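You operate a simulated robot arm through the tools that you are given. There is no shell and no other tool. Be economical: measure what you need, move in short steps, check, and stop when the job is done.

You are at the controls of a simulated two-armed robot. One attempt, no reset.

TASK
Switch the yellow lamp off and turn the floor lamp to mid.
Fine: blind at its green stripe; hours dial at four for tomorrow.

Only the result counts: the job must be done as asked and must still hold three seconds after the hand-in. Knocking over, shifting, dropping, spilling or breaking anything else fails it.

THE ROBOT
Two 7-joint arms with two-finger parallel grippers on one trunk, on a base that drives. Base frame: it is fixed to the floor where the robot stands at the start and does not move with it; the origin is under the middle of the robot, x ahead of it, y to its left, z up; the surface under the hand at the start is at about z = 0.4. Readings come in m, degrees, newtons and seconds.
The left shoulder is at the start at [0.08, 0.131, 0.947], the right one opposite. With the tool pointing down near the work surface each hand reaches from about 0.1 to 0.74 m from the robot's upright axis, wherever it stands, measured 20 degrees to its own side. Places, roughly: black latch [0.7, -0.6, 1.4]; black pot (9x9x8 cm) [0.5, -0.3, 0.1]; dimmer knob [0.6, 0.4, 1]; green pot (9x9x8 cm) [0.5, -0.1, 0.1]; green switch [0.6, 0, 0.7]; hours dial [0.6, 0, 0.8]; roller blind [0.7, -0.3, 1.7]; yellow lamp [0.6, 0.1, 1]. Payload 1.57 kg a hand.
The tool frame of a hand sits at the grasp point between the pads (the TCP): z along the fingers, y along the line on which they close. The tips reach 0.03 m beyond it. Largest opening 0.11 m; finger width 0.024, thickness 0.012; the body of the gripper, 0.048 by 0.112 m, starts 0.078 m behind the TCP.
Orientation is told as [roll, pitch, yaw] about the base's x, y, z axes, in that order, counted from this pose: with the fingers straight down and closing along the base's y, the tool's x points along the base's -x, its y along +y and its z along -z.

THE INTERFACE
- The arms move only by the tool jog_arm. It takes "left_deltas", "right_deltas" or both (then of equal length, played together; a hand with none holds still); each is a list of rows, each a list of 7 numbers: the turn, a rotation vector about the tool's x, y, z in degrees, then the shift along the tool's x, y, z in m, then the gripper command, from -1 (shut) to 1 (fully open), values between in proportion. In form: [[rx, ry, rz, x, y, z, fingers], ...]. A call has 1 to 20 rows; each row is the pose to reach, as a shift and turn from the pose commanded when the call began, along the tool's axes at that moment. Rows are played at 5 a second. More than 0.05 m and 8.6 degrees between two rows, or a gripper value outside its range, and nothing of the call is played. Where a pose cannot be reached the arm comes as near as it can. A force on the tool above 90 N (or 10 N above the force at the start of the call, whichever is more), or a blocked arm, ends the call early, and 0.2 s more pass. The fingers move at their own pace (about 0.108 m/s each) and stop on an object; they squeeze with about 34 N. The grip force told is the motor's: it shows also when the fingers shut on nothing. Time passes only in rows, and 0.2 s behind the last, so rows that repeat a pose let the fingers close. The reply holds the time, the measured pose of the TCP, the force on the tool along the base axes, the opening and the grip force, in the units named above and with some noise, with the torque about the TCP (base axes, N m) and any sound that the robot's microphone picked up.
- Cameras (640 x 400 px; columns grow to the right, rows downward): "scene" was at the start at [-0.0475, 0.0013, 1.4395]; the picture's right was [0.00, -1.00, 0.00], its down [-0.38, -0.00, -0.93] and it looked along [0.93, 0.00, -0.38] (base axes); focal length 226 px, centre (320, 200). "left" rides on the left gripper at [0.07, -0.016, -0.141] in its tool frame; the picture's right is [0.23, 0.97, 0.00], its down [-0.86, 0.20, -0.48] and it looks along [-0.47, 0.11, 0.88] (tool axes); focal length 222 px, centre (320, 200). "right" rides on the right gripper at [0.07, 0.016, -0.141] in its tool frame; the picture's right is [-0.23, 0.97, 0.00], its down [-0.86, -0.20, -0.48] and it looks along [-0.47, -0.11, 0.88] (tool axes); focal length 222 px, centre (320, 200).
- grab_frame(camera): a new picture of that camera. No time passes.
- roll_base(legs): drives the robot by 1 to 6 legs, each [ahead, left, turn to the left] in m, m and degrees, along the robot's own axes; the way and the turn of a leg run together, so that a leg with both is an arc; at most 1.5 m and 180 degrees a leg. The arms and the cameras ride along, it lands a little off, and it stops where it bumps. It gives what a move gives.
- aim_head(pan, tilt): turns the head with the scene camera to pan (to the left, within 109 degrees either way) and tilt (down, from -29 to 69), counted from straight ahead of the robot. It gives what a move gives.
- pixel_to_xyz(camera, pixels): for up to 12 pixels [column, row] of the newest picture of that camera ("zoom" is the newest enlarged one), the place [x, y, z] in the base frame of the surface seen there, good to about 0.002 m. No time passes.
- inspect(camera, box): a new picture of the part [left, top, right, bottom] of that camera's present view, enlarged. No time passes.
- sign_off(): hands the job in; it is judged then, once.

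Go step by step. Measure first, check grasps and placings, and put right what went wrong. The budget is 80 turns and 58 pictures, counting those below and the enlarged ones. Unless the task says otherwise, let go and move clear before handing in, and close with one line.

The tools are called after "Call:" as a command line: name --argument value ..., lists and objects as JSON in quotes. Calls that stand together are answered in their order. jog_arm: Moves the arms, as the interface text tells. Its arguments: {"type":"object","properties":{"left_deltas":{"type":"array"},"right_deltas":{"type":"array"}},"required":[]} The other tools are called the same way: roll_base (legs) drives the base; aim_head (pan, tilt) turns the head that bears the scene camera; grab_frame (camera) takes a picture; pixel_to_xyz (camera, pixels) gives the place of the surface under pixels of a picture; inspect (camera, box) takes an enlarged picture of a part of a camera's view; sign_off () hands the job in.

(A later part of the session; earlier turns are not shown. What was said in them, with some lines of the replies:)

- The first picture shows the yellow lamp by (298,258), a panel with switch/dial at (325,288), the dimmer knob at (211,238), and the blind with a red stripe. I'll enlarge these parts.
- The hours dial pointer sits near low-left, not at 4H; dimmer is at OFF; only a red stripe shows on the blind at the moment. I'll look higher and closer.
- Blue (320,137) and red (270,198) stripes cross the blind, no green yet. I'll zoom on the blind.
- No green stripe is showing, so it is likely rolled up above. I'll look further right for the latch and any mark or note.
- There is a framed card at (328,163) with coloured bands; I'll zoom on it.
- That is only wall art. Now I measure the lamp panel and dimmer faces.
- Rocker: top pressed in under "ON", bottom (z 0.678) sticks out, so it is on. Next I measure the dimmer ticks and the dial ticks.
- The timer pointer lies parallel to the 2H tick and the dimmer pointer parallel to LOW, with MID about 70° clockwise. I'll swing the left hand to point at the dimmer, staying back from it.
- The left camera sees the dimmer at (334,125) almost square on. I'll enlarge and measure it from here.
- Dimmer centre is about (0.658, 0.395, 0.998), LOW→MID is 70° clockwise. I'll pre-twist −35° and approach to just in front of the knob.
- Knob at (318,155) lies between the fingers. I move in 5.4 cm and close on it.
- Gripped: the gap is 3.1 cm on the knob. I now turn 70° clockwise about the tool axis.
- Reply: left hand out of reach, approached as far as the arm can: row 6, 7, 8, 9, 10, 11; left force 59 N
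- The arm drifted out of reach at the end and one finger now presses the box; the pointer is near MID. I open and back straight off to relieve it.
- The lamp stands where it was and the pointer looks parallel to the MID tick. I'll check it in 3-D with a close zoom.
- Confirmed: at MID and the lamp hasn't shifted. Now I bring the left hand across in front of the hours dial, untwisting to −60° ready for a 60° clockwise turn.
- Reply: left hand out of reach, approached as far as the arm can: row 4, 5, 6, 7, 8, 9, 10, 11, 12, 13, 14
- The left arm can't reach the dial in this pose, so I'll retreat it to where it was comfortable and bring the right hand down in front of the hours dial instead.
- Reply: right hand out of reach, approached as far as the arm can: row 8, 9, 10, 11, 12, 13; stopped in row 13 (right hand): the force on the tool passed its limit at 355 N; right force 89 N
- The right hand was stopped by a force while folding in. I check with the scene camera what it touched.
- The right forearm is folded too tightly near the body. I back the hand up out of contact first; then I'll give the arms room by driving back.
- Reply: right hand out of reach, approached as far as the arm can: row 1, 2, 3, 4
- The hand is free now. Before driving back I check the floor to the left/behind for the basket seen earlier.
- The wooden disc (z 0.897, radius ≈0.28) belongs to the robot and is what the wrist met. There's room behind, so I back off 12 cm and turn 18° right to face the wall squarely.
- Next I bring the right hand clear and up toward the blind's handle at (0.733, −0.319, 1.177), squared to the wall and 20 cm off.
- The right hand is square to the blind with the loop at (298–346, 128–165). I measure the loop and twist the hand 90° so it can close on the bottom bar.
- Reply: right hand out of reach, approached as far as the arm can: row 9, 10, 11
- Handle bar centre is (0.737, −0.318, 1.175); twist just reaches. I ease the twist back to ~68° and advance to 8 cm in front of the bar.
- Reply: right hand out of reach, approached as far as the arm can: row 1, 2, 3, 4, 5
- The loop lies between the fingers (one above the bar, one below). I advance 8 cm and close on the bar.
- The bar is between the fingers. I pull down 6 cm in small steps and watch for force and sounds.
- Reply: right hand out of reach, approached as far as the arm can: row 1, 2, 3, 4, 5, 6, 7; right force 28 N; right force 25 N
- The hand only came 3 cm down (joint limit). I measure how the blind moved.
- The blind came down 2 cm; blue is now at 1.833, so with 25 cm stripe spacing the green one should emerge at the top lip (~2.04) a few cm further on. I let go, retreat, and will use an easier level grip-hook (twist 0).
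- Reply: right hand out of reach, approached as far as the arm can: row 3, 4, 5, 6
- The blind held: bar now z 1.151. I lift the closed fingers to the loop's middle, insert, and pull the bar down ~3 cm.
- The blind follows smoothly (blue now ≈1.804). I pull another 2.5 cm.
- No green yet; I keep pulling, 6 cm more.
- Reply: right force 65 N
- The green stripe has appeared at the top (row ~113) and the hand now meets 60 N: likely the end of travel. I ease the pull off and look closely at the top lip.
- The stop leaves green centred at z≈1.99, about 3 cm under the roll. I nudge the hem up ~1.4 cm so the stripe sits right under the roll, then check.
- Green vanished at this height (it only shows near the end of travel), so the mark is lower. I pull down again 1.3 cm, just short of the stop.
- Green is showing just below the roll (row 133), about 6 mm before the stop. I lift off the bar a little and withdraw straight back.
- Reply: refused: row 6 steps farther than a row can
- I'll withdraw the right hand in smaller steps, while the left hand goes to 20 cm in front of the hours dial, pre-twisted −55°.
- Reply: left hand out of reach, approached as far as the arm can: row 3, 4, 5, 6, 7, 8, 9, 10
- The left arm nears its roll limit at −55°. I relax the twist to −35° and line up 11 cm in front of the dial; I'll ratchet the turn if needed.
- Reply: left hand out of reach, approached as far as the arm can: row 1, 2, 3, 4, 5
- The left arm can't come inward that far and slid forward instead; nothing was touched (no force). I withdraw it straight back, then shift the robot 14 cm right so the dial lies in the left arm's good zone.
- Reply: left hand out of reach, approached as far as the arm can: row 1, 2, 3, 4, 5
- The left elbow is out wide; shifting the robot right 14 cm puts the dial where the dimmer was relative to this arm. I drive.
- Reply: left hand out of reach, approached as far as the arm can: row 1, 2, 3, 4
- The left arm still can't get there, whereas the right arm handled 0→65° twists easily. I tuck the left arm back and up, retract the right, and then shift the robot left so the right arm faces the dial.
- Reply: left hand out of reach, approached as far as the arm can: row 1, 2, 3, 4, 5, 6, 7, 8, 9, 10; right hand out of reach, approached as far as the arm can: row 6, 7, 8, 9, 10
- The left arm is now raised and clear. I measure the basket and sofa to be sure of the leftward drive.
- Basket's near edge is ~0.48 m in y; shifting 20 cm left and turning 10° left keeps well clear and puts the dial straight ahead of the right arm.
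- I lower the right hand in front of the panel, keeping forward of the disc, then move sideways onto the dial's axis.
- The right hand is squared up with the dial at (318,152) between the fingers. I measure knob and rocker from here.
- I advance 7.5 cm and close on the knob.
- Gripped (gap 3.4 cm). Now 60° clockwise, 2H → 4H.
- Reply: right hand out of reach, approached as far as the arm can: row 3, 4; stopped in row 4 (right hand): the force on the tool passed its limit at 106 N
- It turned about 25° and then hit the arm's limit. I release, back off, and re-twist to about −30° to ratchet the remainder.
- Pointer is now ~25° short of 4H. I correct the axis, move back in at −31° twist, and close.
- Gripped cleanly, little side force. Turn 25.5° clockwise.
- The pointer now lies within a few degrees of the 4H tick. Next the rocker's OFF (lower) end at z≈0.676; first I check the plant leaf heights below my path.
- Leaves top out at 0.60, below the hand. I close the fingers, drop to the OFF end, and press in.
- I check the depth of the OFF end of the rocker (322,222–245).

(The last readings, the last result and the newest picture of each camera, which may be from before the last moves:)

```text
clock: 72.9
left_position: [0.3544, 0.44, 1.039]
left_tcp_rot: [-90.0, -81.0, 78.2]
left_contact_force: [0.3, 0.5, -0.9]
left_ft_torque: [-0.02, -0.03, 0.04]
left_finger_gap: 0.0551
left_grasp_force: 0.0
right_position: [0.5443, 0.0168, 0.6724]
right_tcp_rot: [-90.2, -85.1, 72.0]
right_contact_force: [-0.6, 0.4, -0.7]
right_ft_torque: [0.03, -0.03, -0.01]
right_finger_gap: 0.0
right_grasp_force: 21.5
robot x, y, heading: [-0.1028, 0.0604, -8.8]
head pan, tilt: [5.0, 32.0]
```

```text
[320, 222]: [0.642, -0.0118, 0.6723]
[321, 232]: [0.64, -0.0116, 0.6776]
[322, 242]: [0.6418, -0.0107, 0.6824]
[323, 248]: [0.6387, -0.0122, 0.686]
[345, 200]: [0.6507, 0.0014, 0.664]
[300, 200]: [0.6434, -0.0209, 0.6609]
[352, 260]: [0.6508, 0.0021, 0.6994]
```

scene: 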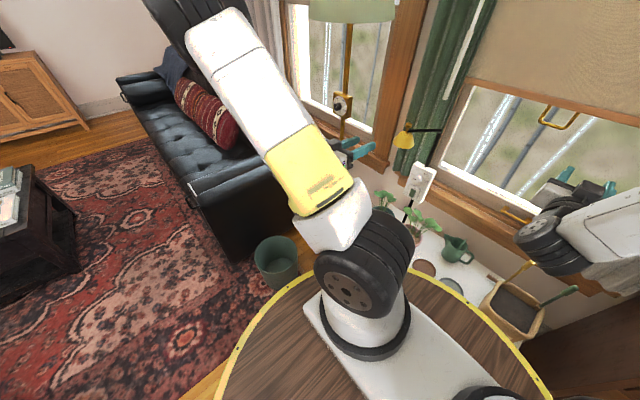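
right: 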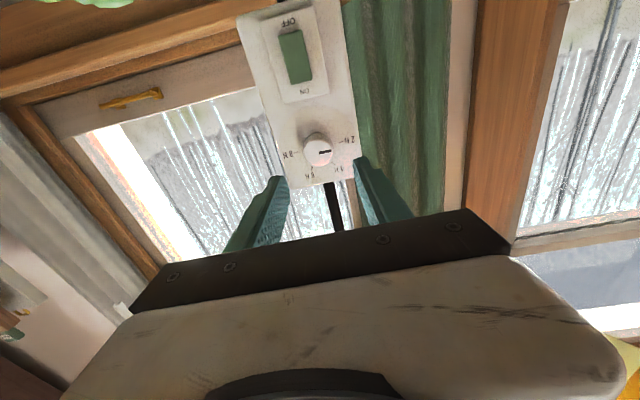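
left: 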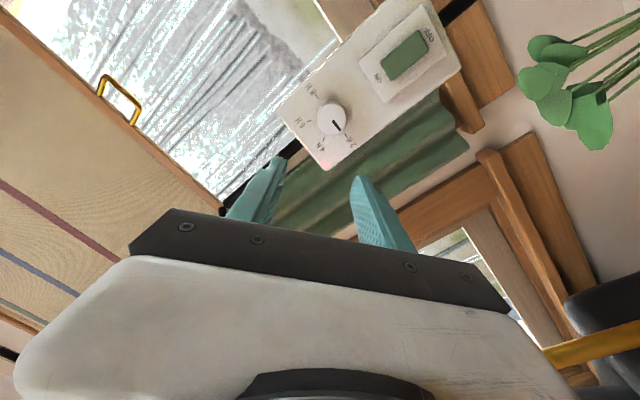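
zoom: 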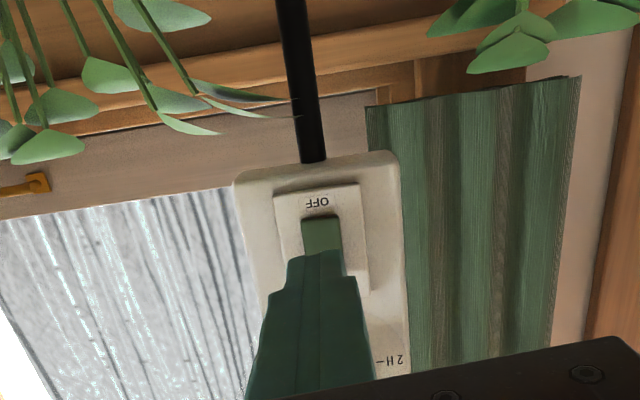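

The OFF end is in (x 0.642 vs 0.635 before). I withdraw the right hand back, right and up, and then check everything.

Call:
jog_arm --right_deltas '[[0, 0, 0, 0, -0.03, -0.01, -1], [0, 0, 0, 0, -0.07, -0.02, -1], [0, 0, 0, -0.02, -0.1, -0.02, -1], [0, 0, 0, -0.06, -0.12, -0.02, -1], [0, 0, 0, -0.1, -0.14, -0.02, -1], [0, 0, 0, -0.14, -0.16, -0.02, -1], [0, 0, 0, -0.18, -0.18, -0.02, -1], [0, 0, 0, -0.22, -0.2, -0.02, -1], [0, 0, 0, -0.26, -0.22, -0.02, -1], [0, 0, 0, -0.3, -0.24, -0.02, -1]]'

Call:
aim_head --pan 0 --tilt 18

Call:
grab_frame --camera "scene"

```text
clock: 75.1
left_position: [0.3513, 0.4392, 1.0374]
left_tcp_rot: [-90.0, -81.0, 78.2]
left_contact_force: [-0.2, 0.6, -0.5]
left_ft_torque: [-0.03, 0.01, 0.0]
left_finger_gap: 0.055
left_grasp_force: 0.1
right_position: [0.4563, -0.1787, 0.9914]
right_tcp_rot: [-88.5, -85.1, 70.6]
right_contact_force: [0.3, 0.2, 0.1]
right_ft_torque: [0.01, -0.01, 0.02]
right_finger_gap: 0.0
right_grasp_force: 21.0
robot x, y, heading: [-0.102, 0.0608, -8.6]
head pan, tilt: [5.0, 32.0]
```

```text
clock: 75.9
left_position: [0.3529, 0.4391, 1.0398]
left_tcp_rot: [-90.1, -81.0, 78.3]
left_contact_force: [-0.3, 0.1, 0.1]
left_ft_torque: [0.02, 0.0, -0.04]
left_finger_gap: 0.0551
left_grasp_force: 0.1
right_position: [0.4564, -0.1778, 0.9918]
right_tcp_rot: [-89.6, -85.1, 71.5]
right_contact_force: [-0.8, 1.0, 0.9]
right_ft_torque: [-0.02, 0.01, 0.03]
right_finger_gap: 0.0
right_grasp_force: 21.0
robot x, y, heading: [-0.1066, 0.0585, -8.7]
head pan, tilt: [0.0, 18.0]
```

```text
4 pictures are left
```

scene: 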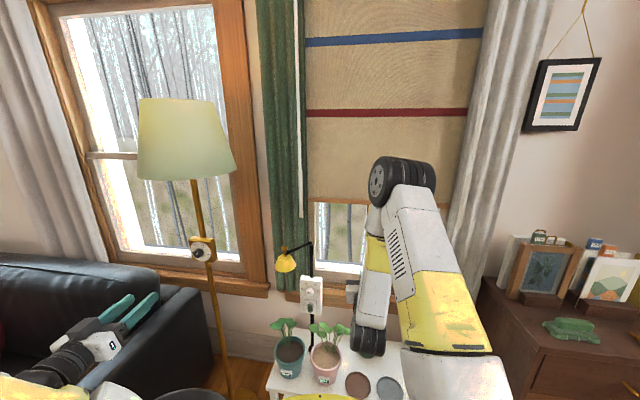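

Everything stands in place. I zoom on the panel to check the dial and switch, and on the dimmer.

Call:
inspect --camera "scene" --box '[290, 265, 330, 325]'

Call:
inspect --camera "scene" --box '[185, 230, 221, 266]'

Call:
aim_head --pan -12 --tilt -10

Call:
grab_frame --camera "scene"

```text
6.67 times, centred on (310, 295) of scene
```

zoom: 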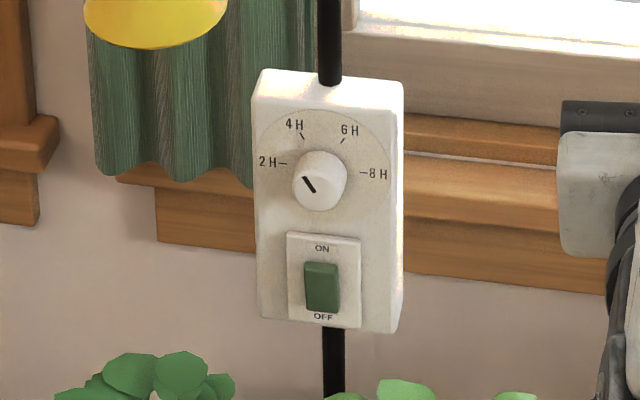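

```text
11.11 times, centred on (203, 248) of scene
```

zoom: 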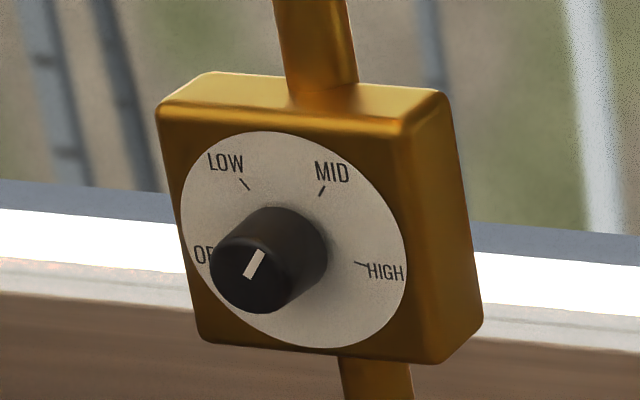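

```text
clock: 76.8
left_position: [0.3533, 0.4385, 1.0393]
left_tcp_rot: [-90.0, -81.0, 78.3]
left_contact_force: [-0.5, 0.3, 0.4]
left_ft_torque: [0.01, 0.02, 0.0]
left_finger_gap: 0.0552
left_grasp_force: 0.1
right_position: [0.4561, -0.1772, 0.9923]
right_tcp_rot: [-89.5, -85.1, 71.5]
right_contact_force: [-0.4, 0.2, 0.3]
right_ft_torque: [-0.01, 0.03, -0.02]
right_finger_gap: 0.0
right_grasp_force: 20.8
robot x, y, heading: [-0.1028, 0.056, -8.4]
head pan, tilt: [-12.0, -10.0]
```

```text
1 pictures are left
```

scene: 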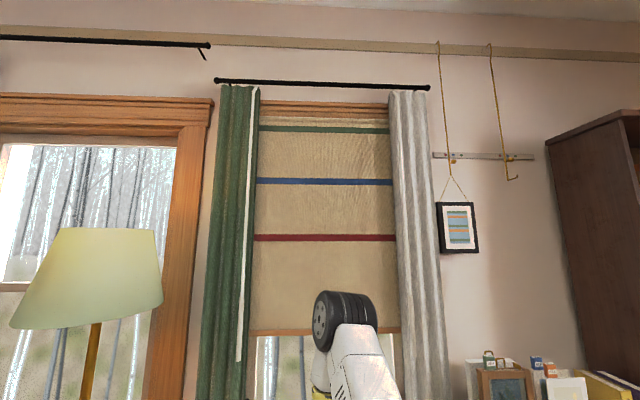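

The pictures confirm all four settings: the rocker is pressed at OFF, the dimmer is at MID, the dial pointer is parallel to the 4H tick, and the green stripe shows under the roll at (325,129). Both hands are clear, so I hand in.

Call:
sign_off

```text
The job is handed in.
```

The yellow lamp is off, the floor lamp is at mid, the blind is at its green stripe, and the hours dial is at four. I took "at its green stripe" to mean the green stripe showing just below the roll.
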